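You operate a simulated robot arm through the tools that you are given. There is no shell and no other tool. Be economical: measure what you need, move in short steps, check, and stop when the job is done.

You are at the controls of a simulated two-armed robot. One attempt, no reset.

## Task
Hold the open box on the top of the wooden coil table steady with one hand and put the red tin in it with the other.

Only the result counts: the job must be done as asked and must still hold three seconds after the hand-in. Knocking over, shifting, dropping, spilling or breaking anything else fails it.

## Robot
Two 7-joint arms with two-finger parallel grippers on one trunk, on a base that drives. Base frame: it is fixed to the floor where the robot stands at the start and does not move with it; the origin is under the middle of the robot, x ahead of it, y to its left, z up; the surface under the hand at the start is at about z = 800. Lengths are in mm, angles in degrees, forces in N, time in s.
The left shoulder is at the start at [21, 173, 1612], the right one opposite. Places, roughly: open box [-2000, -750, 1000]. Payload 3.6 kg a hand.
The TCP of each hand is the grasp point between the finger pads, 30 mm short of the fingertips. In the tool frame z runs along the fingers and y along their closing line. Largest opening 110 mm; finger width 20, thickness 10; the body of the gripper, 48 by 112 mm, starts 55 mm behind the TCP.
Orientation is told as [roll, pitch, yaw] about the base's x, y, z axes, in that order, counted from this pose: with the fingers straight down and closing along the base's y, the tool's x points along the base's -x, its y along +y and its z along -z.

## Interface
- The arms move only by the tool step_arm. It takes "left_rows", "right_rows" or both (then of equal length, played together; a hand with none holds still); each is a list that holds one entry, the list of rows, each a list of 7 numbers: the shift along the tool's x, y, z in mm, then the turn, a rotation vector about the tool's x, y, z in degrees, then the closure, from 0 (fully open) to 1 (shut). In form: [[[dx, dy, dz, rx, ry, rz, grip], ...]]. A call has 1 to 8 rows; each row is the pose to reach, as a shift and turn from the pose commanded when the call began, along the tool's axes at that moment. Rows are played at 5 a second. More than 50 mm and 8.6 degrees between two rows, or a gripper value outside its range, and nothing of the call is played. Where a pose cannot be reached the arm comes as near as it can. A force on the tool above 40 N (or 10 N above the force at the start of the call, whichever is more), or a blocked arm, ends the call early, and 0.2 s more pass. The fingers move at their own pace (about 153 mm/s each) and stop on an object; they squeeze with about 24 N. The grip force told is the motor's: it shows also when the fingers shut on nothing. Time passes only in rows, and 0.2 s behind the last, so rows that repeat a pose let the fingers close. It gives the time, the measured TCP pose, the force on the tool (base axes), the opening and the grip force at its end, in the units of the frame above (readings bear some noise), with the torque about the TCP (base axes, N m) and any sound that the robot's microphone picked up, and new pictures: "views" is both (left out), scene, wrist or none (wrist: the cameras of the hands that moved).
- Cameras (640 x 400 px; columns grow to the right, rows downward): "scene" is now at [99.4, -24.2, 1834.5]; the picture's right is [-0.28, -0.96, 0.00], its down [-0.08, 0.02, -1.00] and it looks along [0.96, -0.28, -0.08] (base axes); focal length 283 px, centre (320, 200). "left" rides on the left gripper at [72, -17, -103] in its tool frame; the picture's right is [0.23, 0.97, 0.00], its down [-0.76, 0.18, -0.62] and it looks along [-0.61, 0.14, 0.78] (tool axes); focal length 222 px, centre (320, 200). "right" rides on the right gripper at [73, 17, -103] in its tool frame; the picture's right is [-0.23, 0.97, 0.00], its down [-0.76, -0.18, -0.62] and it looks along [-0.61, -0.14, 0.78] (tool axes); focal length 222 px, centre (320, 200). There is no depth. A picture from a camera that has moved, and an enlarged one, comes with that camera's place and axes in the base frame and with its lens.
- slide_trunk(by): slides the trunk up (or, below 0, down) by that many mm; the arms and the scene camera ride with it, the base frame stays. It gives what a move gives, with no picture.
- roll_base(legs): drives the robot by 1 to 6 legs, each [ahead, left, turn to the left] in mm, mm and degrees, along the robot's own axes; the way and the turn of a leg run together, so that a leg with both is an arc; at most 1500 mm and 180 degrees a leg. The arms and the cameras ride along, it lands a little off, and it stops where it bumps. It gives what a move gives, and a new picture of the scene camera.
- pan_tilt(pan, tilt): turns the head with the scene camera to pan (to the left, within 86 degrees either way) and tilt (down, from -29 to 69), counted from straight ahead of the robot. It gives what a move gives, and a new picture of the scene camera.
- close_up(camera, box): a new picture of the part [left, top, right, bottom] of that camera's present view, enlarged. It takes no simulated time.
- finish_job(): hands the job in; it is judged then, once.

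Go step by step. Nothing tells you exact positions but the pictures and the camera data: compare them with the known pose of the tool, close in by small moves and look again before you grip or let go. The budget is 120 turns and 260 pictures, counting those below and the enlarged ones. Unless the task says otherwise, let go and move clear before handing in, and close with one line.

The tools are called by a JSON object that holds its "name" and its "arguments". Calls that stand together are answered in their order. step_arm: Moves the arms, as the interface text tells. Its arguments: {"type":"object","properties":{"left_rows":{"type":"array","items":{"type":"array","items":{"type":"array","items":{"type":"number"}}}},"right_rows":{"type":"array","items":{"type":"array","items":{"type":"array","items":{"type":"number"}}}},"views":{"type":"string","enum":["both","scene","wrist","none"]}},"required":[]} The other tools are called the same way: slide_trunk (by) slides the trunk up or down; roll_base (legs) drives the base; pan_tilt (pan, tilt) turns the head that bears the scene camera; close_up (camera, box) takes an enlarged picture of a part of a camera's view; finish_job () hands the job in.

At the start:

```text
time: 0.0
left_eef_pos: [285.9, -4.7, 1741.3]
left_ee_rot: [-0.1, 0.0, 0.0]
left_force: [-0.1, 0.0, 0.8]
left_wrist_torque: [0.02, 0.02, 0.0]
left_width: 110.1
left_grip_force: 0.0
right_eef_pos: [366.3, -303.5, 1799.0]
right_ee_rot: [0.2, 0.1, 0.0]
right_force: [-0.4, -0.6, -0.2]
right_wrist_torque: [-0.02, 0.01, 0.0]
right_width: 109.9
right_grip_force: 0.0
trunk travel left (down, up): [-725.0, 38.0]
robot x, y, heading: [-3.5, 0.2, -0.1]
head pan, tilt: [-16.2, 4.6]
```

scene: 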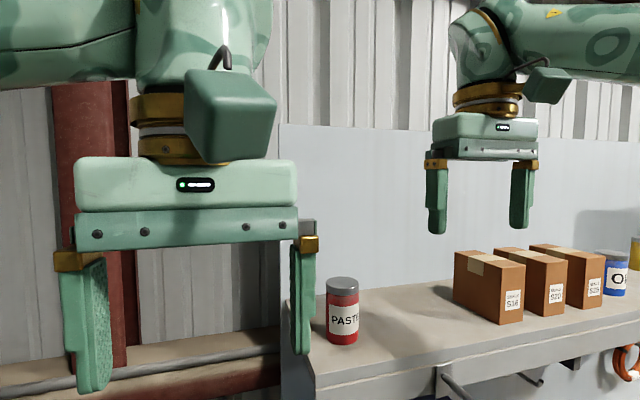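
right: 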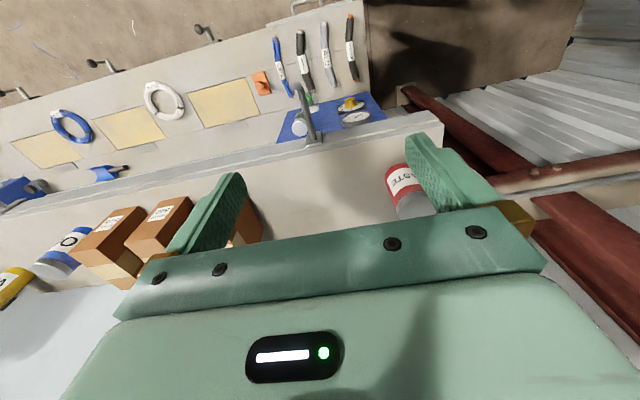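
left: 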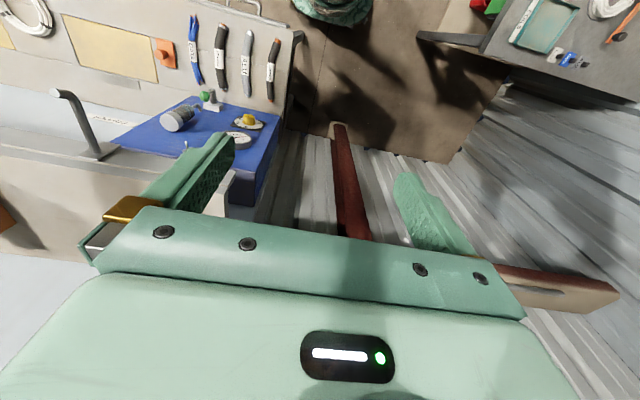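

I see a red "PASTE" tin on a shelf ahead of the robot, with boxes and other tins to its right. I'll look around the scene to see more before moving.

{"name": "pan_tilt", "arguments": {"pan": -20, "tilt": 35}}

{"name": "pan_tilt", "arguments": {"pan": -80, "tilt": 25}}

{"name": "pan_tilt", "arguments": {"pan": 60, "tilt": 25}}

```text
time: 0.9
left_eef_pos: [284.8, -5.6, 1743.0]
left_ee_rot: [-0.2, 0.0, 0.1]
left_force: [0.3, -0.6, -0.6]
left_wrist_torque: [-0.04, -0.01, -0.01]
left_width: 109.9
left_grip_force: 0.1
right_eef_pos: [365.7, -302.5, 1800.1]
right_ee_rot: [0.0, 0.1, -0.1]
right_force: [-0.9, 0.5, 0.9]
right_wrist_torque: [-0.02, -0.01, 0.05]
right_width: 110.0
right_grip_force: 0.1
trunk travel left (down, up): [-725.0, 38.0]
robot x, y, heading: [1.2, -2.0, -0.1]
head pan, tilt: [-20.0, 35.0]
camera scene: at [94.1, -28.7, 1785.7], right [-0.34, -0.94, 0.0], down [-0.54, 0.2, -0.82], along [0.77, -0.28, -0.57], focal length 283 px, centre (320, 200)
```

scene: 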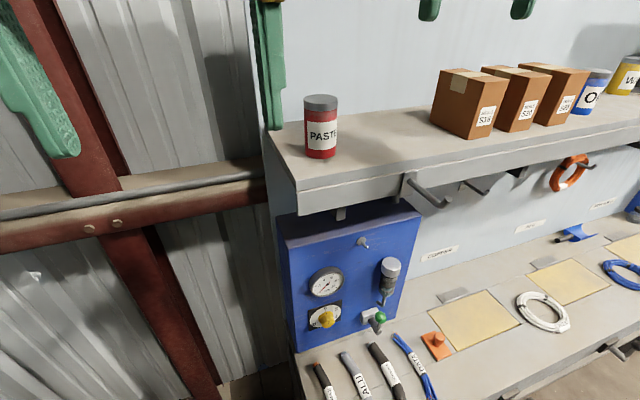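

```text
time: 2.2
left_eef_pos: [285.5, -4.3, 1741.6]
left_ee_rot: [-0.1, 0.0, 0.1]
left_force: [-0.6, -0.1, 0.5]
left_wrist_torque: [0.02, 0.03, 0.0]
left_width: 110.3
left_grip_force: 0.1
right_eef_pos: [366.6, -302.7, 1798.6]
right_ee_rot: [0.1, 0.1, 0.0]
right_force: [-0.2, 0.0, 0.1]
right_wrist_torque: [0.0, 0.02, -0.03]
right_width: 109.8
right_grip_force: 0.0
trunk travel left (down, up): [-725.0, 38.0]
robot x, y, heading: [-0.9, -1.6, -0.1]
head pan, tilt: [-80.0, 25.0]
camera scene: at [27.5, -89.4, 1801.4], right [-0.98, -0.17, 0.0], down [-0.07, 0.42, -0.91], along [0.16, -0.89, -0.42], focal length 283 px, centre (320, 200)
```

scene: 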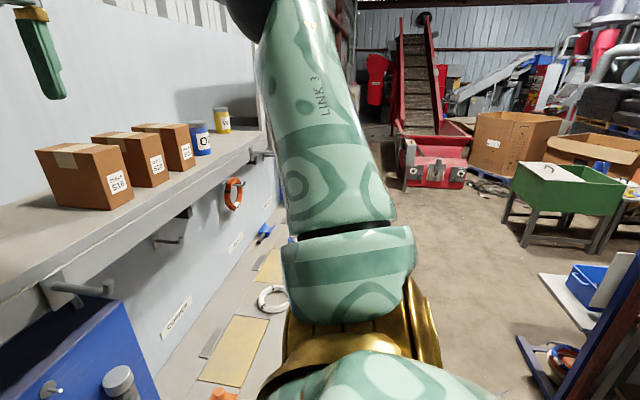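

```text
time: 4.5
left_eef_pos: [284.9, -3.9, 1742.1]
left_ee_rot: [-0.1, 0.0, 0.1]
left_force: [1.3, -0.8, 0.5]
left_wrist_torque: [-0.01, 0.04, 0.01]
left_width: 109.9
left_grip_force: 0.0
right_eef_pos: [366.5, -302.0, 1799.3]
right_ee_rot: [0.2, 0.0, 0.1]
right_force: [-0.3, 0.1, -1.0]
right_wrist_torque: [0.0, 0.01, -0.01]
right_width: 110.0
right_grip_force: 0.1
trunk travel left (down, up): [-725.0, 38.0]
robot x, y, heading: [-0.7, -0.9, -0.1]
head pan, tilt: [60.0, 25.0]
camera scene: at [57.5, 81.1, 1801.4], right [0.87, -0.5, 0.0], down [-0.21, -0.37, -0.91], along [0.45, 0.78, -0.42], focal length 283 px, centre (320, 200)
```

scene: 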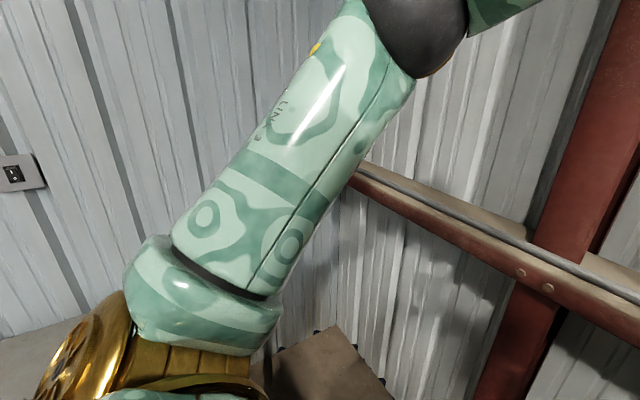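

The tin stands on the high shelf at about [550, -195], with its base near z 1550 and its top near 1640. I'll take it from above with the right hand, moving over it first while the left hand moves a little aside.

{"name": "pan_tilt", "arguments": {"pan": -20, "tilt": 25}}

{"name": "step_arm", "arguments": {"right_rows": [[[-37, 22, 0, 0, 0, 0, 0], [-74, 43, 0, 0, 0, 0, 0], [-111, 65, 0, 0, 0, 0, 0], [-148, 86, 0, 0, 0, 0, 0], [-184, 108, 0, 0, 0, 0, 0]]], "left_rows": [[[0, 20, 0, 0, 0, 0, 0], [0, 40, 0, 0, 0, 0, 0], [0, 60, 0, 0, 0, 0, 0], [0, 80, 0, 0, 0, 0, 0], [0, 80, 0, 0, 0, 0, 0]]]}}

```text
time: 6.0
left_eef_pos: [286.8, -5.6, 1741.4]
left_ee_rot: [-0.2, 0.0, 0.1]
left_force: [0.0, 0.5, 0.3]
left_wrist_torque: [0.0, 0.02, -0.01]
left_width: 110.1
left_grip_force: 0.0
right_eef_pos: [367.6, -301.7, 1798.9]
right_ee_rot: [0.0, 0.2, 0.0]
right_force: [0.1, -0.4, -1.1]
right_wrist_torque: [0.0, -0.01, 0.01]
right_width: 110.0
right_grip_force: 0.1
trunk travel left (down, up): [-725.0, 38.0]
robot x, y, heading: [0.2, 1.1, -0.1]
head pan, tilt: [-20.0, 25.0]
camera scene: at [98.0, -30.1, 1801.4], right [-0.34, -0.94, 0.0], down [-0.4, 0.14, -0.91], along [0.85, -0.31, -0.42], focal length 283 px, centre (320, 200)
```

scene: 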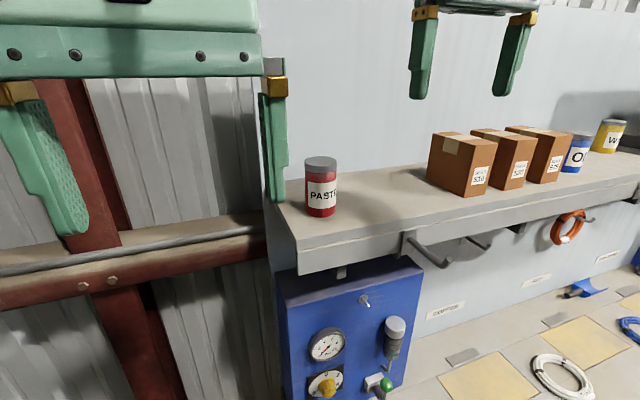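

```text
time: 7.2
left_eef_pos: [283.3, 76.1, 1741.6]
left_ee_rot: [0.0, 0.1, 0.1]
left_force: [0.4, 0.5, -0.4]
left_wrist_torque: [0.01, 0.0, -0.02]
left_width: 110.0
left_grip_force: 0.0
right_eef_pos: [450.3, -263.6, 1743.6]
right_ee_rot: [0.2, 0.1, 0.0]
right_force: [-0.1, 0.2, -0.3]
right_wrist_torque: [0.01, 0.04, -0.06]
right_width: 110.0
right_grip_force: 0.1
right hand out of reach, approached as far as the arm can: row 1, 2, 3, 4, 5
trunk travel left (down, up): [-725.0, 38.0]
robot x, y, heading: [1.9, 2.3, -0.0]
head pan, tilt: [-20.0, 25.0]
camera scene: at [99.6, -29.7, 1801.3], right [-0.34, -0.94, 0.0], down [-0.4, 0.14, -0.91], along [0.85, -0.31, -0.42], focal length 283 px, centre (320, 200)
camera right: at [379.1, -247.9, 1847.1], right [0.23, 0.97, 0.0], down [0.76, -0.18, 0.62], along [0.61, -0.14, -0.78], focal length 222 px, centre (320, 200)
camera left: at [213.2, 60.1, 1843.9], right [-0.23, 0.97, 0.0], down [0.76, 0.18, 0.62], along [0.61, 0.14, -0.78], focal length 222 px, centre (320, 200)
```

scene: 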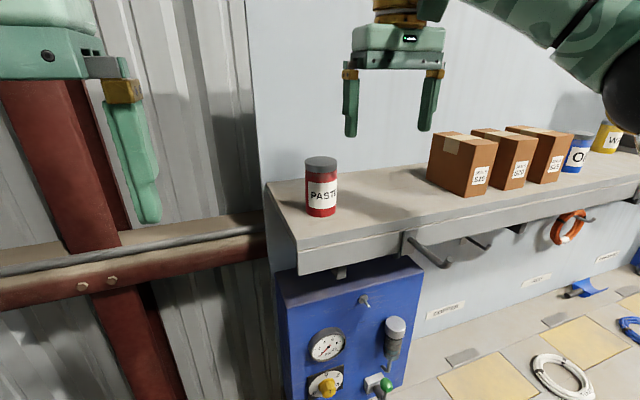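
right: 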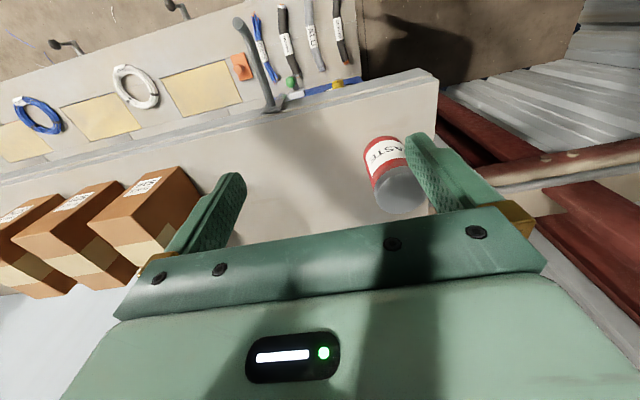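
left: 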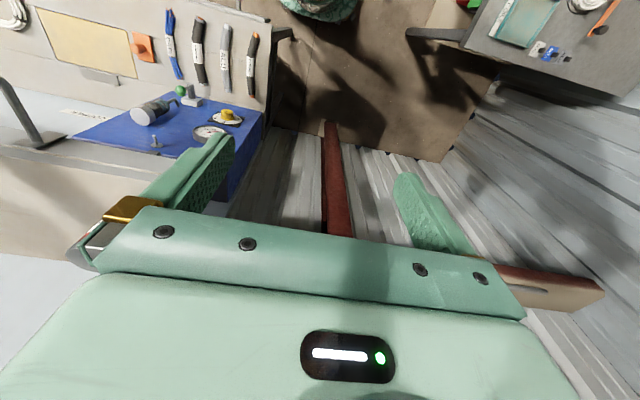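

The right arm ran out of reach at x = 450. The right camera confirms the tin at about [548, -192]. I'll look down at the floor ahead to see whether the base can drive closer.

{"name": "pan_tilt", "arguments": {"pan": 0, "tilt": 65}}

{"name": "pan_tilt", "arguments": {"pan": -45, "tilt": 60}}

```text
time: 8.3
left_eef_pos: [284.0, 75.6, 1741.6]
left_ee_rot: [-0.1, 0.1, 0.1]
left_force: [0.9, -0.3, 0.5]
left_wrist_torque: [0.0, 0.01, -0.01]
left_width: 110.1
left_grip_force: 0.0
right_eef_pos: [448.7, -265.1, 1744.1]
right_ee_rot: [0.1, 0.1, 0.0]
right_force: [-0.3, -0.9, 0.2]
right_wrist_torque: [0.02, 0.01, -0.03]
right_width: 110.1
right_grip_force: 0.1
trunk travel left (down, up): [-725.0, 38.0]
robot x, y, heading: [1.7, 0.4, -0.1]
head pan, tilt: [0.0, 65.0]
camera scene: at [72.3, 1.9, 1745.8], right [0.0, -1.0, 0.0], down [-0.91, 0.0, -0.42], along [0.42, 0.0, -0.91], focal length 283 px, centre (320, 200)
```

scene: 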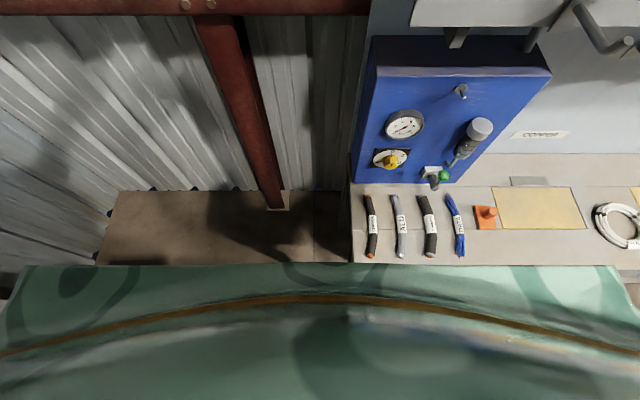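

```text
time: 9.4
left_eef_pos: [285.1, 75.0, 1741.0]
left_ee_rot: [-0.1, 0.1, 0.2]
left_force: [0.7, -0.2, -0.1]
left_wrist_torque: [0.01, 0.0, 0.01]
left_width: 109.9
left_grip_force: 0.1
right_eef_pos: [449.3, -264.8, 1745.0]
right_ee_rot: [0.1, 0.0, -0.1]
right_force: [0.9, 0.4, 0.3]
right_wrist_torque: [0.02, 0.0, 0.0]
right_width: 109.9
right_grip_force: 0.0
trunk travel left (down, up): [-725.0, 38.0]
robot x, y, heading: [-0.2, 0.8, 0.1]
head pan, tilt: [-45.0, 60.0]
camera scene: at [58.5, -45.6, 1751.4], right [-0.71, -0.71, 0.0], down [-0.61, 0.61, -0.5], along [0.35, -0.35, -0.87], focal length 283 px, centre (320, 200)
```

scene: 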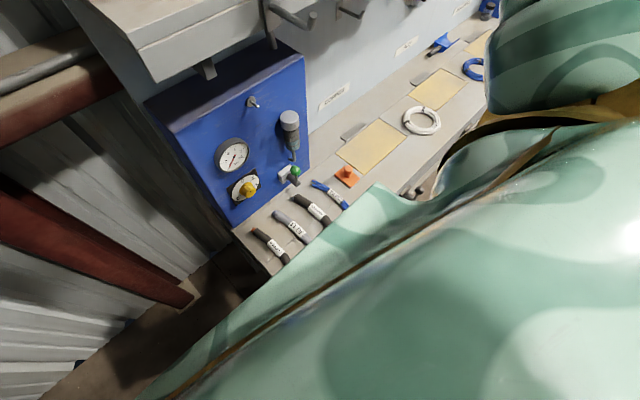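

The bench front edge is hidden and may be close, so I won't drive ahead. Reach improves when the hand is lower and the trunk higher, so I'll raise the trunk fully and lower the hand to about z 1615 in front of the tin, then look.

{"name": "slide_trunk", "arguments": {"by": 37}}

{"name": "pan_tilt", "arguments": {"pan": -20, "tilt": 20}}

```text
time: 10.2
left_eef_pos: [284.9, 75.9, 1779.0]
left_ee_rot: [-0.1, 0.1, 0.1]
left_force: [1.0, -0.4, 0.7]
left_wrist_torque: [-0.02, -0.04, -0.03]
left_width: 110.1
left_grip_force: 0.0
right_eef_pos: [446.6, -262.2, 1778.5]
right_ee_rot: [0.1, 0.0, 0.0]
right_force: [0.0, 0.3, 1.4]
right_wrist_torque: [-0.02, -0.03, 0.01]
right_width: 110.2
right_grip_force: 0.0
trunk travel left (down, up): [-762.0, 1.0]
robot x, y, heading: [1.3, -3.0, 0.2]
head pan, tilt: [-45.0, 60.0]
```

```text
time: 11.3
left_eef_pos: [283.4, 74.7, 1779.2]
left_ee_rot: [-0.1, 0.0, 0.0]
left_force: [-0.3, -0.2, 0.2]
left_wrist_torque: [-0.02, 0.03, -0.03]
left_width: 110.3
left_grip_force: 0.0
right_eef_pos: [445.3, -260.7, 1780.2]
right_ee_rot: [0.1, 0.0, 0.0]
right_force: [-1.0, 0.8, 0.3]
right_wrist_torque: [0.0, -0.02, 0.01]
right_width: 109.9
right_grip_force: 0.0
trunk travel left (down, up): [-762.0, 1.0]
robot x, y, heading: [1.7, -1.0, 0.0]
head pan, tilt: [-20.0, 20.0]
camera scene: at [98.0, -30.4, 1846.3], right [-0.34, -0.94, 0.0], down [-0.32, 0.12, -0.94], along [0.88, -0.32, -0.34], focal length 283 px, centre (320, 200)
```

scene: 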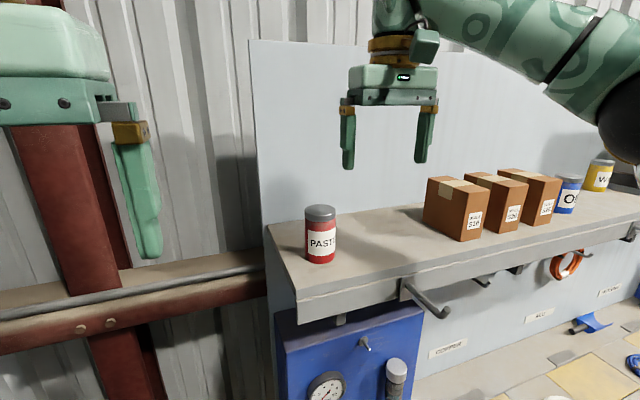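

The trunk is up. I'll lower the right hand by 80 mm and look at where it really goes.

{"name": "step_arm", "arguments": {"right_rows": [[[0, 0, 40, 0, 0, 0, 0], [0, 0, 80, 0, 0, 0, 0], [0, 0, 80, 0, 0, 0, 0]]], "views": "none"}}

```text
time: 12.1
left_eef_pos: [286.2, 75.3, 1778.1]
left_ee_rot: [0.0, 0.1, 0.2]
left_force: [0.3, 0.0, -1.3]
left_wrist_torque: [-0.01, -0.02, -0.01]
left_width: 110.0
left_grip_force: 0.1
right_eef_pos: [445.2, -260.6, 1699.8]
right_ee_rot: [0.1, 0.1, -0.1]
right_force: [-0.6, 0.7, -0.3]
right_wrist_torque: [-0.01, -0.02, 0.02]
right_width: 110.2
right_grip_force: 0.0
trunk travel left (down, up): [-762.0, 1.0]
robot x, y, heading: [-1.2, 0.5, -0.1]
head pan, tilt: [-20.0, 20.0]
```

The hand stays where it was clipped, so moves are predictable. Next I'll go toward the spot above the tin at z 1700, fingertips above the lid, and see how far it reaches.

{"name": "step_arm", "arguments": {"right_rows": [[[0, 35, 0, 0, 0, 0, 0], [0, 69, 0, 0, 0, 0, 0], [-35, 69, 0, 0, 0, 0, 0], [-70, 69, 0, 0, 0, 0, 0], [-70, 69, 0, 0, 0, 0, 0]]]}}

```text
time: 13.3
left_eef_pos: [287.0, 75.9, 1780.0]
left_ee_rot: [-0.1, 0.1, 0.1]
left_force: [0.1, 0.8, 0.3]
left_wrist_torque: [0.01, 0.03, 0.0]
left_width: 109.9
left_grip_force: 0.1
right_eef_pos: [482.7, -215.9, 1674.5]
right_ee_rot: [0.0, 0.1, 0.1]
right_force: [0.5, 0.6, -0.5]
right_wrist_torque: [-0.01, 0.01, 0.01]
right_width: 109.8
right_grip_force: 0.1
right hand out of reach, approached as far as the arm can: row 3, 4, 5
trunk travel left (down, up): [-762.0, 1.0]
robot x, y, heading: [3.1, -0.1, -0.1]
head pan, tilt: [-20.0, 20.0]
camera scene: at [99.6, -29.2, 1846.3], right [-0.34, -0.94, 0.0], down [-0.32, 0.12, -0.94], along [0.88, -0.32, -0.34], focal length 283 px, centre (320, 200)
camera right: at [411.0, -199.3, 1777.9], right [0.23, 0.97, 0.0], down [0.76, -0.18, 0.62], along [0.61, -0.14, -0.78], focal length 222 px, centre (320, 200)
```

scene: 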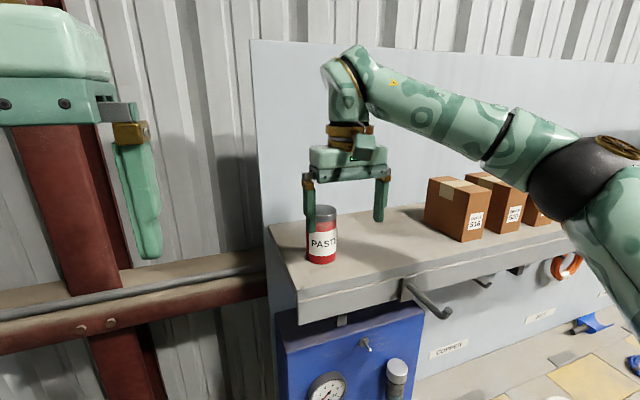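
right: 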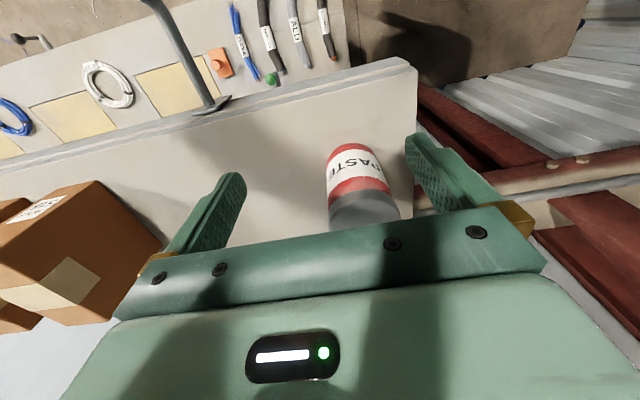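

Vertical fingers can't reach the tin, but tilting them forward pulls the wrist back and gains reach. I'll tilt the right hand 40 degrees forward in place, staying short of the tin.

{"name": "step_arm", "arguments": {"right_rows": [[[4, 0, 0, 0, -8, 0, 0], [8, 0, 0, 0, -16, 0, 0], [10, 0, 0, 0, -24, 0, 0], [10, 0, 0, 0, -32, 0, 0], [10, 0, 0, 0, -40, 0, 0], [10, 0, 0, 0, -40, 0, 0]]]}}

```text
time: 14.7
left_eef_pos: [286.4, 75.9, 1778.1]
left_ee_rot: [-0.1, 0.0, 0.0]
left_force: [0.8, 0.6, -1.2]
left_wrist_torque: [-0.02, 0.0, -0.01]
left_width: 110.1
left_grip_force: 0.0
right_eef_pos: [466.2, -247.8, 1818.0]
right_ee_rot: [-0.2, -39.9, 0.0]
right_force: [-0.2, 0.6, -0.6]
right_wrist_torque: [-0.04, 0.03, 0.0]
right_width: 110.1
right_grip_force: 0.1
right hand out of reach, approached as far as the arm can: row 1, 2, 3, 4, 5, 6
trunk travel left (down, up): [-762.0, 1.0]
robot x, y, heading: [-1.8, 2.5, 0.0]
head pan, tilt: [-20.0, 20.0]
camera scene: at [98.8, -29.7, 1846.3], right [-0.34, -0.94, 0.0], down [-0.32, 0.12, -0.94], along [0.88, -0.32, -0.34], focal length 283 px, centre (320, 200)
camera right: at [346.0, -230.9, 1850.5], right [0.17, 0.97, 0.14], down [0.19, -0.18, 0.97], along [0.97, -0.14, -0.21], focal length 222 px, centre (320, 200)
```

scene: 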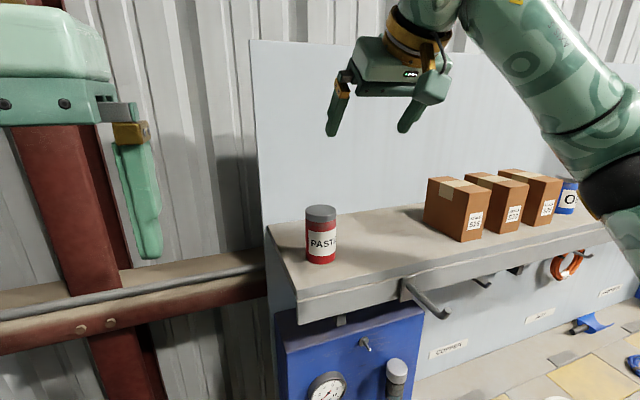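
right: 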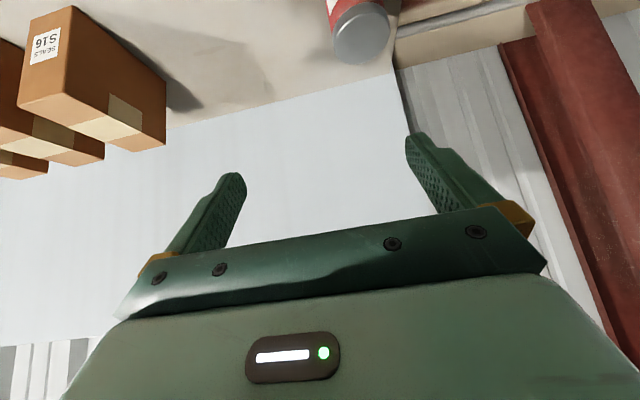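

Tilting drove the hand upward, so a joint limit is in play and nearness matters. I'll check the gap between the base and the bench with the left wrist camera.

{"name": "close_up", "arguments": {"camera": "left", "box": [100, 0, 500, 200]}}

```text
1.60 times, centred on (300, 100) of left
camera zoom: at [212.9, 60.1, 1881.5], right [-0.23, 0.97, 0.0], down [0.76, 0.18, 0.62], along [0.61, 0.14, -0.78], focal length 355 px, centre (352, 360)
```

zoom: 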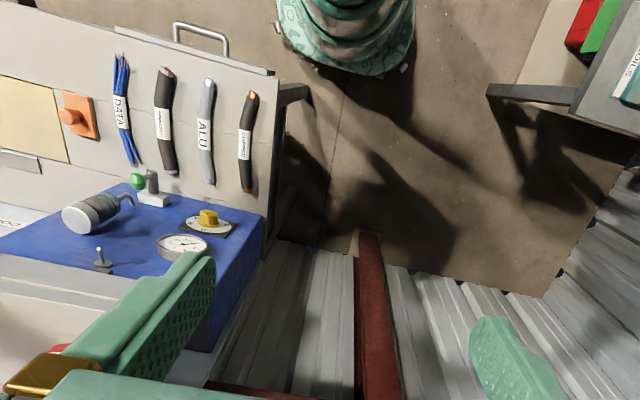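

The base is round, about 220 mm in radius. The bench corner is at about [252, -129], with a free bay to its left. Moving about 100 left and 130 ahead keeps some 40 mm of clearance and brings the right shoulder closer. I'll first straighten and retract the right hand.

{"name": "step_arm", "arguments": {"right_rows": [[[15, 0, -13, 0, 8, 0, 0], [30, 0, -26, 0, 16, 0, 0], [46, 0, -39, 0, 24, 0, 0], [61, 0, -52, 0, 32, 0, 0], [77, 0, -64, 0, 40, 0, 0], [77, 0, -64, 0, 40, 0, 0]]], "views": "none"}}

{"name": "roll_base", "arguments": {"legs": [[0, 100, 0], [60, 0, 0]]}}

{"name": "close_up", "arguments": {"camera": "left", "box": [100, 0, 500, 200]}}

```text
time: 16.1
left_eef_pos: [285.7, 75.2, 1779.3]
left_ee_rot: [-0.1, 0.1, 0.1]
left_force: [0.1, -0.6, 0.2]
left_wrist_torque: [0.01, 0.0, 0.01]
left_width: 110.0
left_grip_force: 0.0
right_eef_pos: [362.2, -246.5, 1813.3]
right_ee_rot: [0.2, 0.2, 0.1]
right_force: [-0.3, 0.7, -0.3]
right_wrist_torque: [-0.02, -0.02, -0.02]
right_width: 110.1
right_grip_force: 0.0
trunk travel left (down, up): [-762.0, 1.0]
robot x, y, heading: [1.4, 1.4, -0.2]
head pan, tilt: [-20.0, 20.0]
```

```text
time: 17.8
left_eef_pos: [324.8, 173.2, 1782.5]
left_ee_rot: [-0.1, -0.7, 0.1]
left_force: [-0.8, -0.4, 0.3]
left_wrist_torque: [0.0, -0.09, -0.02]
left_width: 109.9
left_grip_force: 0.1
right_eef_pos: [401.3, -148.4, 1819.4]
right_ee_rot: [0.3, -0.8, 0.0]
right_force: [-1.9, -0.6, 1.1]
right_wrist_torque: [0.05, -0.08, 0.0]
right_width: 109.9
right_grip_force: 0.1
trunk travel left (down, up): [-762.0, 1.0]
robot x, y, heading: [58.9, 96.1, 0.3]
head pan, tilt: [-20.0, 20.0]
camera scene: at [139.3, 67.6, 1847.4], right [-0.34, -0.94, 0.0], down [-0.31, 0.12, -0.94], along [0.89, -0.32, -0.33], focal length 283 px, centre (320, 200)
```

scene: 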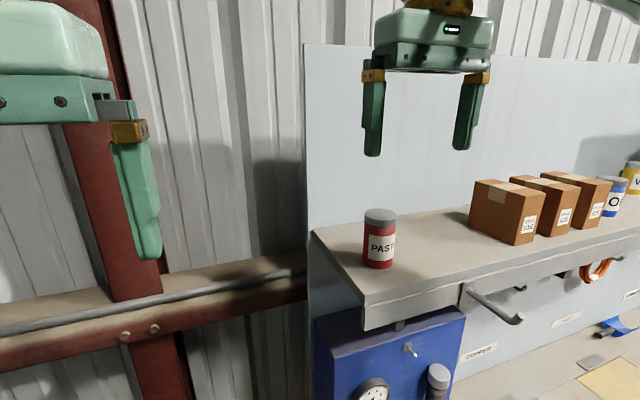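

```text
1.60 times, centred on (300, 100) of left
camera zoom: at [250.0, 157.5, 1884.7], right [-0.23, 0.97, 0.0], down [0.75, 0.18, 0.63], along [0.62, 0.14, -0.77], focal length 355 px, centre (352, 360)
```

zoom: 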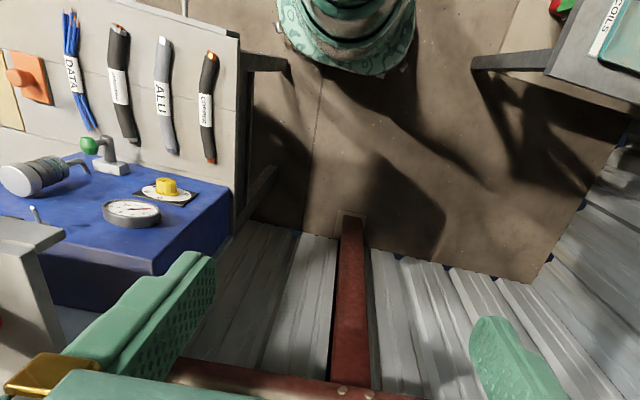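

The base moved cleanly, with clearance on both sides (bench corner about [258, -115]). I'll move a bit more left and ahead.

{"name": "roll_base", "arguments": {"legs": [[0, 25, 0], [65, 0, 0]]}}

{"name": "pan_tilt", "arguments": {"pan": -35, "tilt": 25}}

```text
time: 19.2
left_eef_pos: [392.3, 196.3, 1781.8]
left_ee_rot: [0.2, -0.7, -0.2]
left_force: [1.1, -0.5, -0.4]
left_wrist_torque: [0.05, 0.13, 0.0]
left_width: 110.0
left_grip_force: 0.0
right_eef_pos: [469.3, -130.4, 1819.0]
right_ee_rot: [0.3, -0.7, -0.1]
right_force: [1.4, 0.4, 1.3]
right_wrist_torque: [0.06, 0.12, 0.03]
right_width: 110.2
right_grip_force: 0.0
trunk travel left (down, up): [-762.0, 1.0]
robot x, y, heading: [122.1, 125.3, -0.3]
head pan, tilt: [-20.0, 20.0]
camera scene: at [228.9, 89.1, 1845.7], right [-0.34, -0.94, 0.0], down [-0.32, 0.12, -0.94], along [0.88, -0.32, -0.35], focal length 283 px, centre (320, 200)
```

scene: 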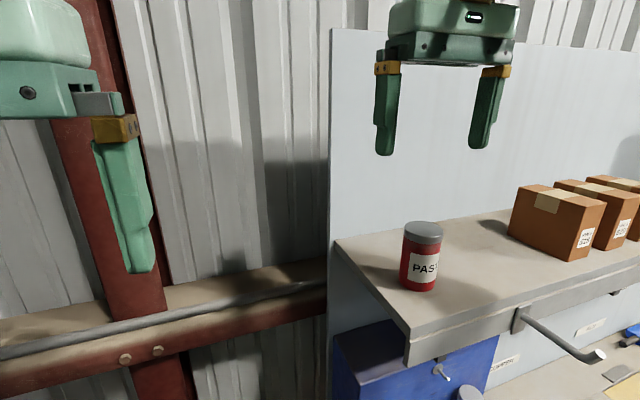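

```text
time: 20.0
left_eef_pos: [378.3, 199.0, 1786.5]
left_ee_rot: [0.0, -1.3, -0.2]
left_force: [0.3, -0.2, -0.2]
left_wrist_torque: [0.03, -0.06, 0.0]
left_width: 109.8
left_grip_force: 0.1
right_eef_pos: [454.3, -126.5, 1822.8]
right_ee_rot: [0.3, -1.4, -0.1]
right_force: [-0.2, -0.1, 0.4]
right_wrist_torque: [0.04, -0.01, 0.0]
right_width: 109.9
right_grip_force: 0.0
trunk travel left (down, up): [-762.0, 1.0]
robot x, y, heading: [124.9, 126.8, -0.1]
head pan, tilt: [-35.0, 25.0]
camera scene: at [205.1, 70.8, 1838.6], right [-0.57, -0.82, 0.0], down [-0.34, 0.24, -0.91], along [0.74, -0.52, -0.42], focal length 283 px, centre (320, 200)
```

scene: 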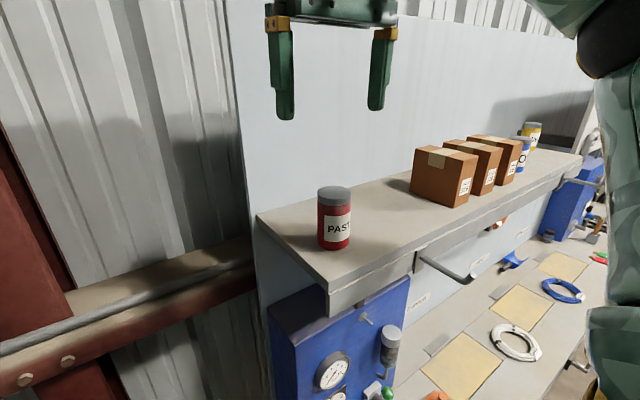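

The arm readings show about 1.4° of backward lean since driving. I'll check whether that settles.

{"name": "step_arm", "arguments": {"right_rows": [[[0, 0, 0, 0, 0, 0, 0], [0, 0, 0, 0, 0, 0, 0], [0, 0, 0, 0, 0, 0, 0], [0, 0, 0, 0, 0, 0, 0], [0, 0, 0, 0, 0, 0, 0]]], "views": "wrist"}}

{"name": "close_up", "arguments": {"camera": "left", "box": [100, 0, 500, 200]}}

```text
time: 21.2
left_eef_pos: [391.0, 198.3, 1783.3]
left_ee_rot: [0.0, -0.8, -0.2]
left_force: [0.6, 0.2, -0.3]
left_wrist_torque: [-0.01, 0.04, 0.03]
left_width: 110.0
left_grip_force: 0.1
right_eef_pos: [466.7, -124.4, 1820.2]
right_ee_rot: [0.2, -0.7, -0.1]
right_force: [0.9, 0.1, 0.4]
right_wrist_torque: [0.0, -0.02, 0.0]
right_width: 110.0
right_grip_force: 0.1
trunk travel left (down, up): [-762.0, 1.0]
robot x, y, heading: [126.8, 119.7, -0.3]
head pan, tilt: [-35.0, 25.0]
camera right: at [394.1, -108.2, 1921.9], right [0.23, 0.97, 0.01], down [0.75, -0.18, 0.63], along [0.62, -0.14, -0.77], focal length 222 px, centre (320, 200)
```

right: 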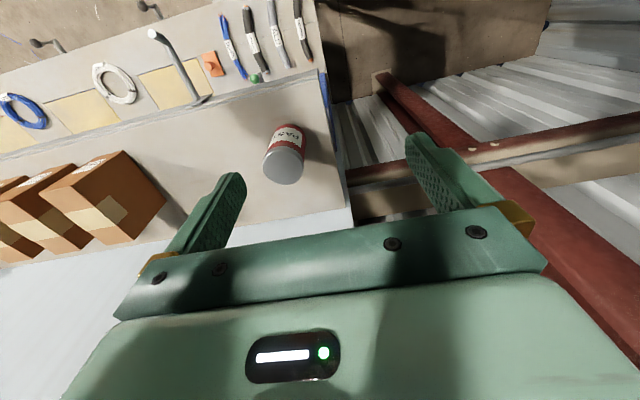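

```text
1.60 times, centred on (300, 100) of left
camera zoom: at [316.1, 183.8, 1884.6], right [-0.22, 0.97, 0.0], down [0.75, 0.18, 0.63], along [0.62, 0.14, -0.77], focal length 355 px, centre (352, 360)
```

zoom: 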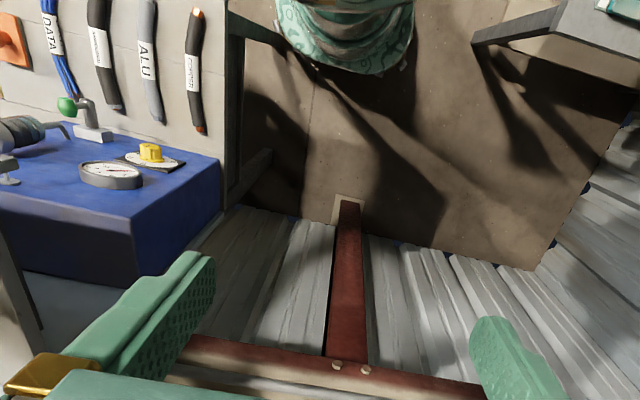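

The lean is a gentle sway of a few mm, and the right camera puts the tin at [549, -196]. I'll move the right hand above the tin at z 1700.

{"name": "step_arm", "arguments": {"right_rows": [[[-20, -18, 30, 0, 0, 0, 0], [-41, -36, 60, 0, 0, 0, 0], [-62, -54, 90, 0, 0, 0, 0], [-82, -72, 120, 0, 0, 0, 0], [-82, -72, 120, 0, 0, 0, 0], [-82, -72, 120, 0, 0, 0, 0]]]}}

```text
time: 22.6
left_eef_pos: [386.6, 200.6, 1783.5]
left_ee_rot: [0.0, -0.9, -0.2]
left_force: [-0.2, -0.3, 0.5]
left_wrist_torque: [0.01, 0.02, -0.02]
left_width: 109.9
left_grip_force: 0.0
right_eef_pos: [545.2, -194.3, 1701.7]
right_ee_rot: [0.2, -1.1, -0.2]
right_force: [-0.2, 0.6, -0.8]
right_wrist_torque: [0.0, -0.04, 0.0]
right_width: 110.1
right_grip_force: 0.0
trunk travel left (down, up): [-762.0, 1.0]
robot x, y, heading: [122.9, 123.0, -0.0]
head pan, tilt: [-35.0, 25.0]
camera scene: at [210.2, 73.2, 1838.4], right [-0.58, -0.82, 0.0], down [-0.35, 0.24, -0.91], along [0.74, -0.52, -0.42], focal length 283 px, centre (320, 200)
camera right: at [473.1, -178.4, 1804.1], right [0.23, 0.97, 0.01], down [0.75, -0.18, 0.64], along [0.62, -0.14, -0.77], focal length 222 px, centre (320, 200)
```

scene: 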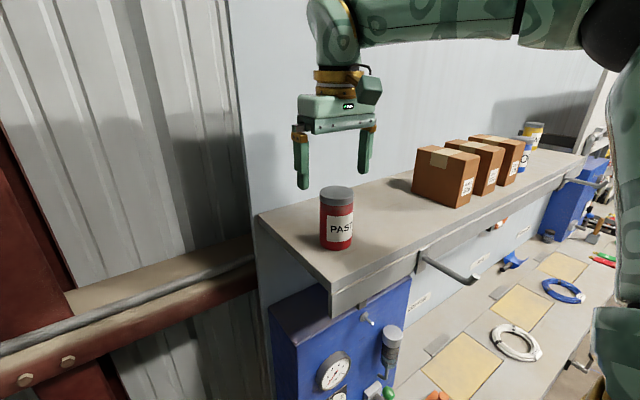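
right: 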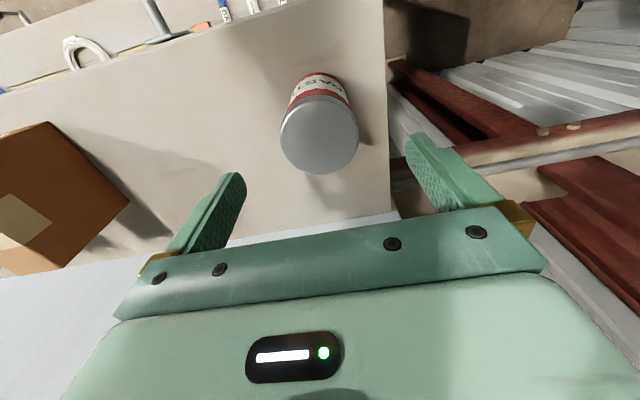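

I'm centred over the tin within a couple of mm; the lid is at about z 1645. I'll go down to z 1615 in small steps.

{"name": "step_arm", "arguments": {"right_rows": [[[0, 0, 30, 0, 0, 0, 0], [2, 0, 60, 0, 0, 0, 0], [3, 0, 86, 0, 0, 0, 0], [3, 0, 86, 0, 0, 0, 0]]]}}

```text
time: 23.6
left_eef_pos: [386.8, 199.9, 1783.6]
left_ee_rot: [0.0, -0.9, -0.2]
left_force: [0.4, -0.1, -1.4]
left_wrist_torque: [-0.02, -0.01, -0.03]
left_width: 110.1
left_grip_force: 0.0
right_eef_pos: [549.2, -215.5, 1625.3]
right_ee_rot: [0.3, -0.8, 0.1]
right_force: [0.4, 0.5, -0.4]
right_wrist_torque: [0.01, -0.03, 0.01]
right_width: 110.2
right_grip_force: 0.0
right hand out of reach, approached as far as the arm can: row 2, 3, 4
trunk travel left (down, up): [-762.0, 1.0]
robot x, y, heading: [125.8, 124.8, -0.1]
head pan, tilt: [-35.0, 25.0]
camera scene: at [211.3, 73.1, 1838.3], right [-0.58, -0.82, 0.0], down [-0.35, 0.24, -0.91], along [0.74, -0.52, -0.42], focal length 283 px, centre (320, 200)
camera right: at [477.2, -200.1, 1726.9], right [0.22, 0.97, 0.01], down [0.75, -0.18, 0.63], along [0.62, -0.14, -0.77], focal length 222 px, centre (320, 200)
```

scene: 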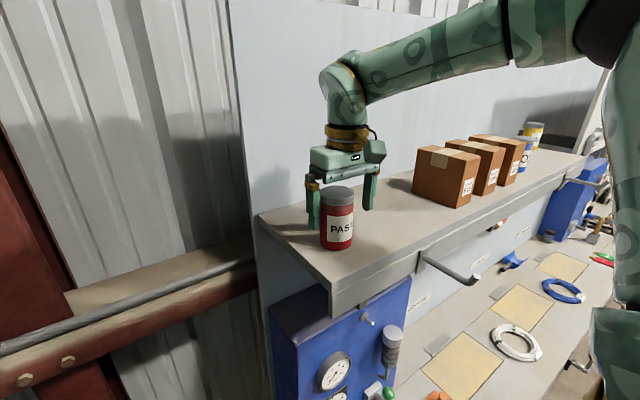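
right: 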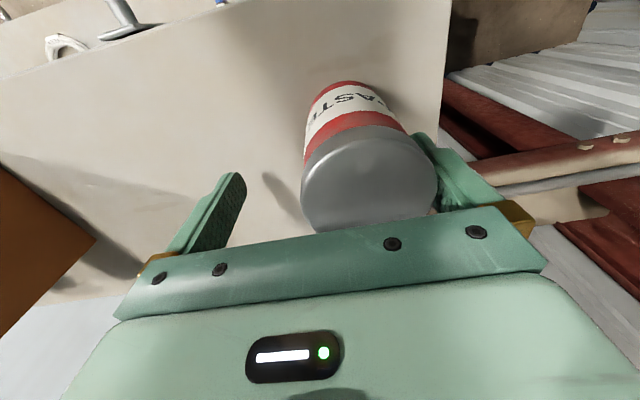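

Lower down the arm's limit pushes the hand to y = -215. I'll go back up over the tin at z 1700 and use the trunk to descend instead, so the arm posture stays reachable.

{"name": "step_arm", "arguments": {"right_rows": [[[1, 6, -25, 0, 0, 0, 0], [3, 14, -50, 0, 0, 0, 0], [5, 21, -76, 0, 0, 0, 0], [5, 21, -76, 0, 0, 0, 0], [5, 21, -76, 0, 0, 0, 0]]], "views": "wrist"}}

```text
time: 24.8
left_eef_pos: [386.3, 200.1, 1782.0]
left_ee_rot: [0.0, -0.9, -0.2]
left_force: [0.2, 0.4, -1.3]
left_wrist_torque: [0.01, 0.0, 0.02]
left_width: 110.1
left_grip_force: 0.1
right_eef_pos: [541.9, -195.8, 1703.2]
right_ee_rot: [0.2, -1.0, -0.2]
right_force: [0.5, 0.5, -0.5]
right_wrist_torque: [0.03, -0.01, -0.01]
right_width: 109.9
right_grip_force: 0.0
trunk travel left (down, up): [-762.0, 1.0]
robot x, y, heading: [124.1, 123.5, -0.2]
head pan, tilt: [-35.0, 25.0]
camera right: at [468.8, -179.9, 1805.0], right [0.23, 0.97, 0.01], down [0.75, -0.18, 0.64], along [0.62, -0.14, -0.77], focal length 222 px, centre (320, 200)
```

right: 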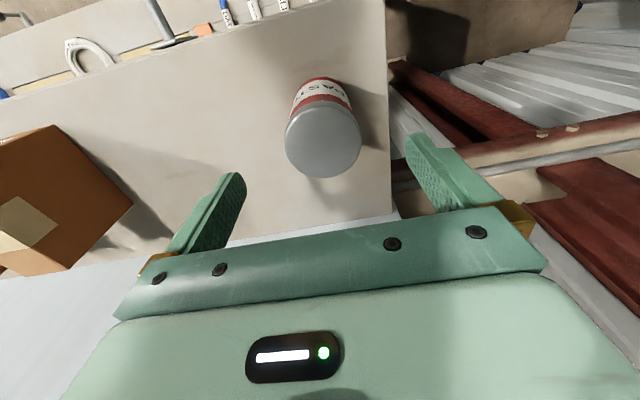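

Over the tin again, aligned (tin about [540, -193]). I'll lower with the trunk.

{"name": "slide_trunk", "arguments": {"by": -50}}

{"name": "close_up", "arguments": {"camera": "right", "box": [0, 0, 640, 400]}}

```text
time: 25.7
left_eef_pos: [386.1, 200.7, 1734.1]
left_ee_rot: [0.0, -1.0, -0.2]
left_force: [-0.6, 0.6, -0.8]
left_wrist_torque: [-0.02, -0.02, 0.0]
left_width: 110.0
left_grip_force: 0.1
right_eef_pos: [543.6, -194.8, 1653.8]
right_ee_rot: [0.2, -0.9, -0.1]
right_force: [-0.3, 0.7, 0.1]
right_wrist_torque: [0.02, 0.01, 0.02]
right_width: 109.6
right_grip_force: 0.0
trunk travel left (down, up): [-712.0, 51.0]
robot x, y, heading: [125.7, 129.3, 0.1]
head pan, tilt: [-35.0, 25.0]
```

```text
1.00 times, centred on (320, 200) of right (not enlarged: the box is as wide or as high as the picture)
camera zoom: at [471.0, -178.9, 1754.6], right [0.23, 0.97, 0.01], down [0.75, -0.18, 0.64], along [0.62, -0.14, -0.77], focal length 222 px, centre (320, 200)
```

zoom: 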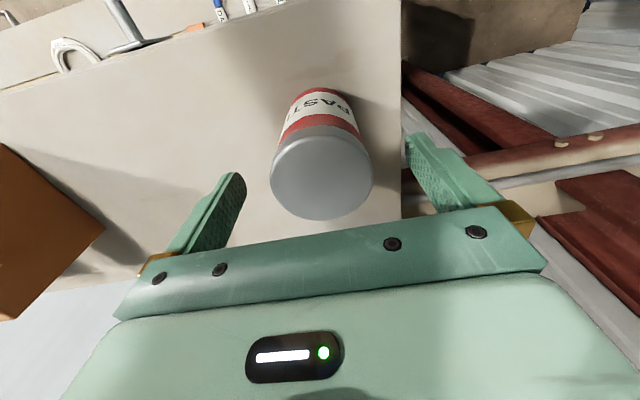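

Well centred; the lid top is at z ≈ 1648. I'll lower another 36 mm and close the fingers.

{"name": "slide_trunk", "arguments": {"by": -36}}

{"name": "step_arm", "arguments": {"right_rows": [[[0, 0, 0, 0, 0, 0, 0.3], [0, 0, 0, 0, 0, 0, 0.5], [0, 0, 0, 0, 0, 0, 0.7], [0, 0, 0, 0, 0, 0, 0.9], [0, 0, 0, 0, 0, 0, 0.9]]]}}

```text
time: 26.5
left_eef_pos: [384.8, 199.7, 1697.4]
left_ee_rot: [0.0, -0.9, -0.2]
left_force: [0.5, 0.4, -0.2]
left_wrist_torque: [0.0, 0.0, 0.02]
left_width: 110.0
left_grip_force: 0.0
right_eef_pos: [545.1, -195.4, 1617.3]
right_ee_rot: [0.2, -1.0, -0.1]
right_force: [0.0, 0.0, 0.3]
right_wrist_torque: [-0.03, 0.0, 0.0]
right_width: 109.9
right_grip_force: 0.0
trunk travel left (down, up): [-676.0, 87.0]
robot x, y, heading: [127.5, 125.2, -0.3]
head pan, tilt: [-35.0, 25.0]
```

```text
time: 27.7
left_eef_pos: [386.8, 200.0, 1697.4]
left_ee_rot: [0.0, -0.8, -0.2]
left_force: [0.3, 0.0, 0.2]
left_wrist_torque: [-0.01, -0.01, 0.0]
left_width: 110.0
left_grip_force: 0.1
right_eef_pos: [544.4, -195.3, 1616.8]
right_ee_rot: [0.2, -1.0, -0.1]
right_force: [1.0, -0.3, 5.4]
right_wrist_torque: [-0.21, -0.05, 0.03]
right_width: 56.5
right_grip_force: 24.1
trunk travel left (down, up): [-676.0, 87.0]
robot x, y, heading: [128.7, 123.2, -0.0]
head pan, tilt: [-35.0, 25.0]
camera scene: at [212.4, 73.1, 1752.5], right [-0.58, -0.82, 0.0], down [-0.35, 0.24, -0.91], along [0.74, -0.52, -0.42], focal length 283 px, centre (320, 200)
camera right: at [471.3, -178.9, 1718.6], right [0.23, 0.97, 0.01], down [0.75, -0.18, 0.64], along [0.62, -0.14, -0.77], focal length 222 px, centre (320, 200)
```

scene: 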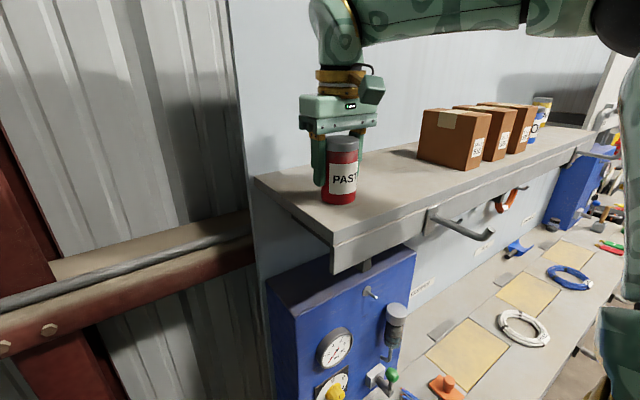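
right: 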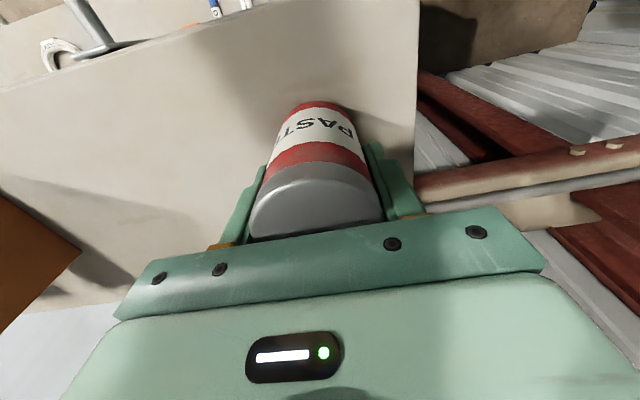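

The tin is gripped (56.5 mm wide, 24 N). I'll lift it with the trunk and check.

{"name": "slide_trunk", "arguments": {"by": 80}}

{"name": "pan_tilt", "arguments": {"pan": -35, "tilt": 20}}

```text
time: 28.9
left_eef_pos: [387.1, 200.8, 1777.0]
left_ee_rot: [0.0, -0.9, -0.2]
left_force: [-0.4, -0.3, 0.5]
left_wrist_torque: [0.0, 0.0, 0.01]
left_width: 109.9
left_grip_force: 0.1
right_eef_pos: [544.2, -195.5, 1696.0]
right_ee_rot: [0.2, -1.0, -0.1]
right_force: [-0.8, 0.6, -2.4]
right_wrist_torque: [-0.03, 0.01, 0.02]
right_width: 56.6
right_grip_force: 24.0
trunk travel left (down, up): [-756.0, 7.0]
robot x, y, heading: [127.6, 122.5, 0.0]
head pan, tilt: [-35.0, 25.0]
```

```text
time: 29.5
left_eef_pos: [386.8, 199.6, 1777.3]
left_ee_rot: [0.1, -0.9, -0.1]
left_force: [0.7, -0.7, 0.0]
left_wrist_torque: [0.0, 0.0, -0.01]
left_width: 109.6
left_grip_force: 0.0
right_eef_pos: [544.3, -195.4, 1697.6]
right_ee_rot: [0.2, -0.9, -0.1]
right_force: [0.2, 0.9, -2.6]
right_wrist_torque: [0.01, -0.01, 0.0]
right_width: 56.4
right_grip_force: 23.9
trunk travel left (down, up): [-756.0, 7.0]
robot x, y, heading: [124.5, 120.4, -0.1]
head pan, tilt: [-35.0, 20.0]
camera scene: at [212.2, 72.2, 1840.3], right [-0.58, -0.82, 0.0], down [-0.28, 0.2, -0.94], along [0.77, -0.54, -0.34], focal length 283 px, centre (320, 200)
```

scene: 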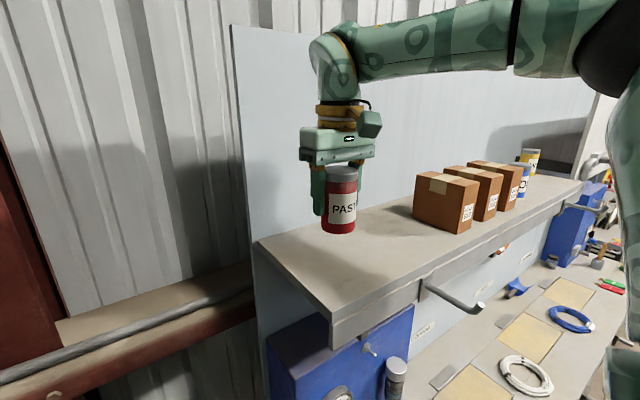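

The tin is held and clear of the shelf. I'll back straight out by 130 mm along the way I came, then draw the right hand in before turning.

{"name": "roll_base", "arguments": {"legs": [[-130, 0, 0]]}}

{"name": "step_arm", "arguments": {"right_rows": [[[30, -10, -5, 0, 0, 0, 0.9], [60, -20, -10, 0, 0, 0, 0.9], [90, -30, -10, 0, 0, 0, 0.9], [120, -40, -10, 0, 0, 0, 0.9], [120, -40, -10, 0, 0, 0, 0.9]]], "views": "none"}}

{"name": "pan_tilt", "arguments": {"pan": 86, "tilt": 35}}

{"name": "pan_tilt", "arguments": {"pan": -86, "tilt": 35}}

```text
time: 30.8
left_eef_pos: [261.1, 199.5, 1776.6]
left_ee_rot: [-0.1, -0.8, -0.1]
left_force: [0.6, -0.2, 0.0]
left_wrist_torque: [0.0, 0.04, 0.03]
left_width: 110.0
left_grip_force: 0.1
right_eef_pos: [418.1, -194.8, 1696.4]
right_ee_rot: [0.2, -0.9, -0.2]
right_force: [0.5, 0.0, -1.9]
right_wrist_torque: [-0.01, 0.01, -0.03]
right_width: 56.4
right_grip_force: 23.9
trunk travel left (down, up): [-756.0, 7.0]
robot x, y, heading: [-6.0, 123.1, -0.2]
head pan, tilt: [-35.0, 20.0]
camera scene: at [86.7, 72.3, 1840.2], right [-0.58, -0.82, 0.0], down [-0.28, 0.2, -0.94], along [0.77, -0.54, -0.34], focal length 283 px, centre (320, 200)
```

scene: 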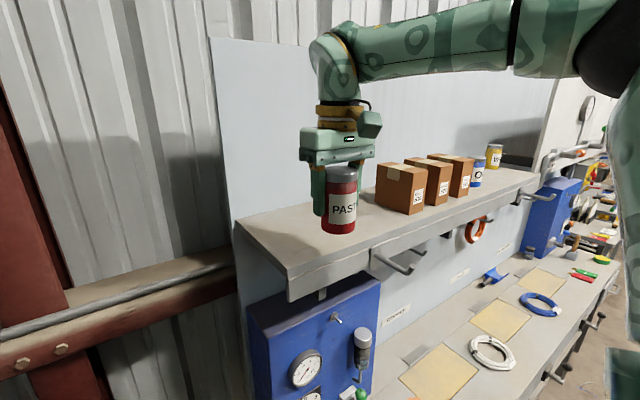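

```text
time: 32.0
left_eef_pos: [259.9, 199.8, 1776.7]
left_ee_rot: [0.1, -0.8, -0.2]
left_force: [0.1, 0.4, -0.4]
left_wrist_torque: [0.05, 0.01, -0.01]
left_width: 110.0
left_grip_force: 0.1
right_eef_pos: [296.9, -237.7, 1703.2]
right_ee_rot: [0.2, -0.7, -0.1]
right_force: [0.4, -0.1, -3.1]
right_wrist_torque: [0.0, 0.01, -0.01]
right_width: 56.5
right_grip_force: 23.5
trunk travel left (down, up): [-756.0, 7.0]
robot x, y, heading: [-3.8, 125.3, -0.3]
head pan, tilt: [-35.0, 20.0]
```

```text
time: 34.0
left_eef_pos: [259.7, 199.6, 1775.6]
left_ee_rot: [0.1, -0.9, -0.2]
left_force: [-0.4, -0.1, 0.3]
left_wrist_torque: [-0.02, 0.02, 0.02]
left_width: 110.2
left_grip_force: 0.0
right_eef_pos: [295.8, -237.6, 1704.1]
right_ee_rot: [0.3, -0.9, -0.1]
right_force: [-0.5, -0.2, -1.6]
right_wrist_torque: [0.0, -0.01, 0.01]
right_width: 56.7
right_grip_force: 23.7
trunk travel left (down, up): [-756.0, 7.0]
robot x, y, heading: [-1.9, 123.2, -0.2]
head pan, tilt: [85.9, 35.0]
camera scene: at [14.0, 213.8, 1816.6], right [1.0, -0.07, 0.0], down [-0.04, -0.57, -0.82], along [0.06, 0.82, -0.57], focal length 283 px, centre (320, 200)
```

scene: 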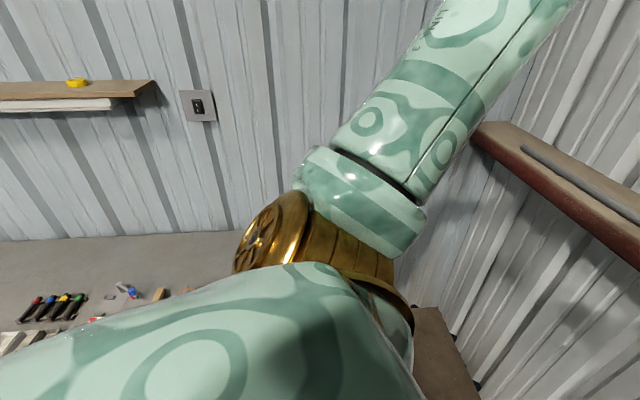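

```text
time: 36.6
left_eef_pos: [259.1, 199.8, 1776.1]
left_ee_rot: [-0.1, -0.9, -0.2]
left_force: [0.6, 0.0, 0.1]
left_wrist_torque: [-0.03, 0.01, -0.03]
left_width: 109.9
left_grip_force: 0.2
right_eef_pos: [295.7, -236.9, 1704.5]
right_ee_rot: [0.3, -0.9, -0.2]
right_force: [-0.1, 0.4, -3.1]
right_wrist_torque: [0.03, -0.02, 0.0]
right_width: 56.8
right_grip_force: 24.0
trunk travel left (down, up): [-756.0, 7.0]
robot x, y, heading: [-2.5, 127.2, -0.4]
head pan, tilt: [-85.9, 35.0]
camera scene: at [13.3, 38.1, 1816.6], right [-1.0, -0.07, 0.0], down [-0.04, 0.57, -0.82], along [0.06, -0.82, -0.57], focal length 283 px, centre (320, 200)
```

scene: 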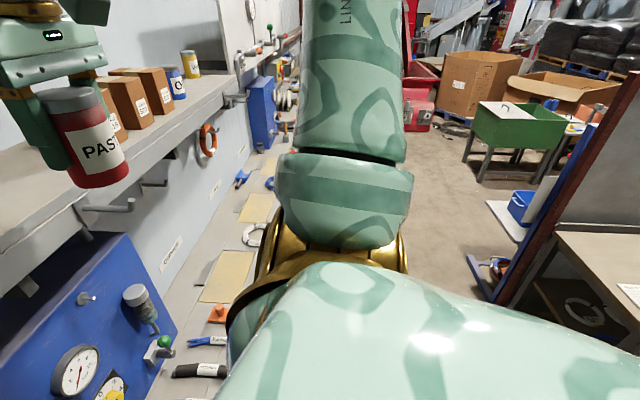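

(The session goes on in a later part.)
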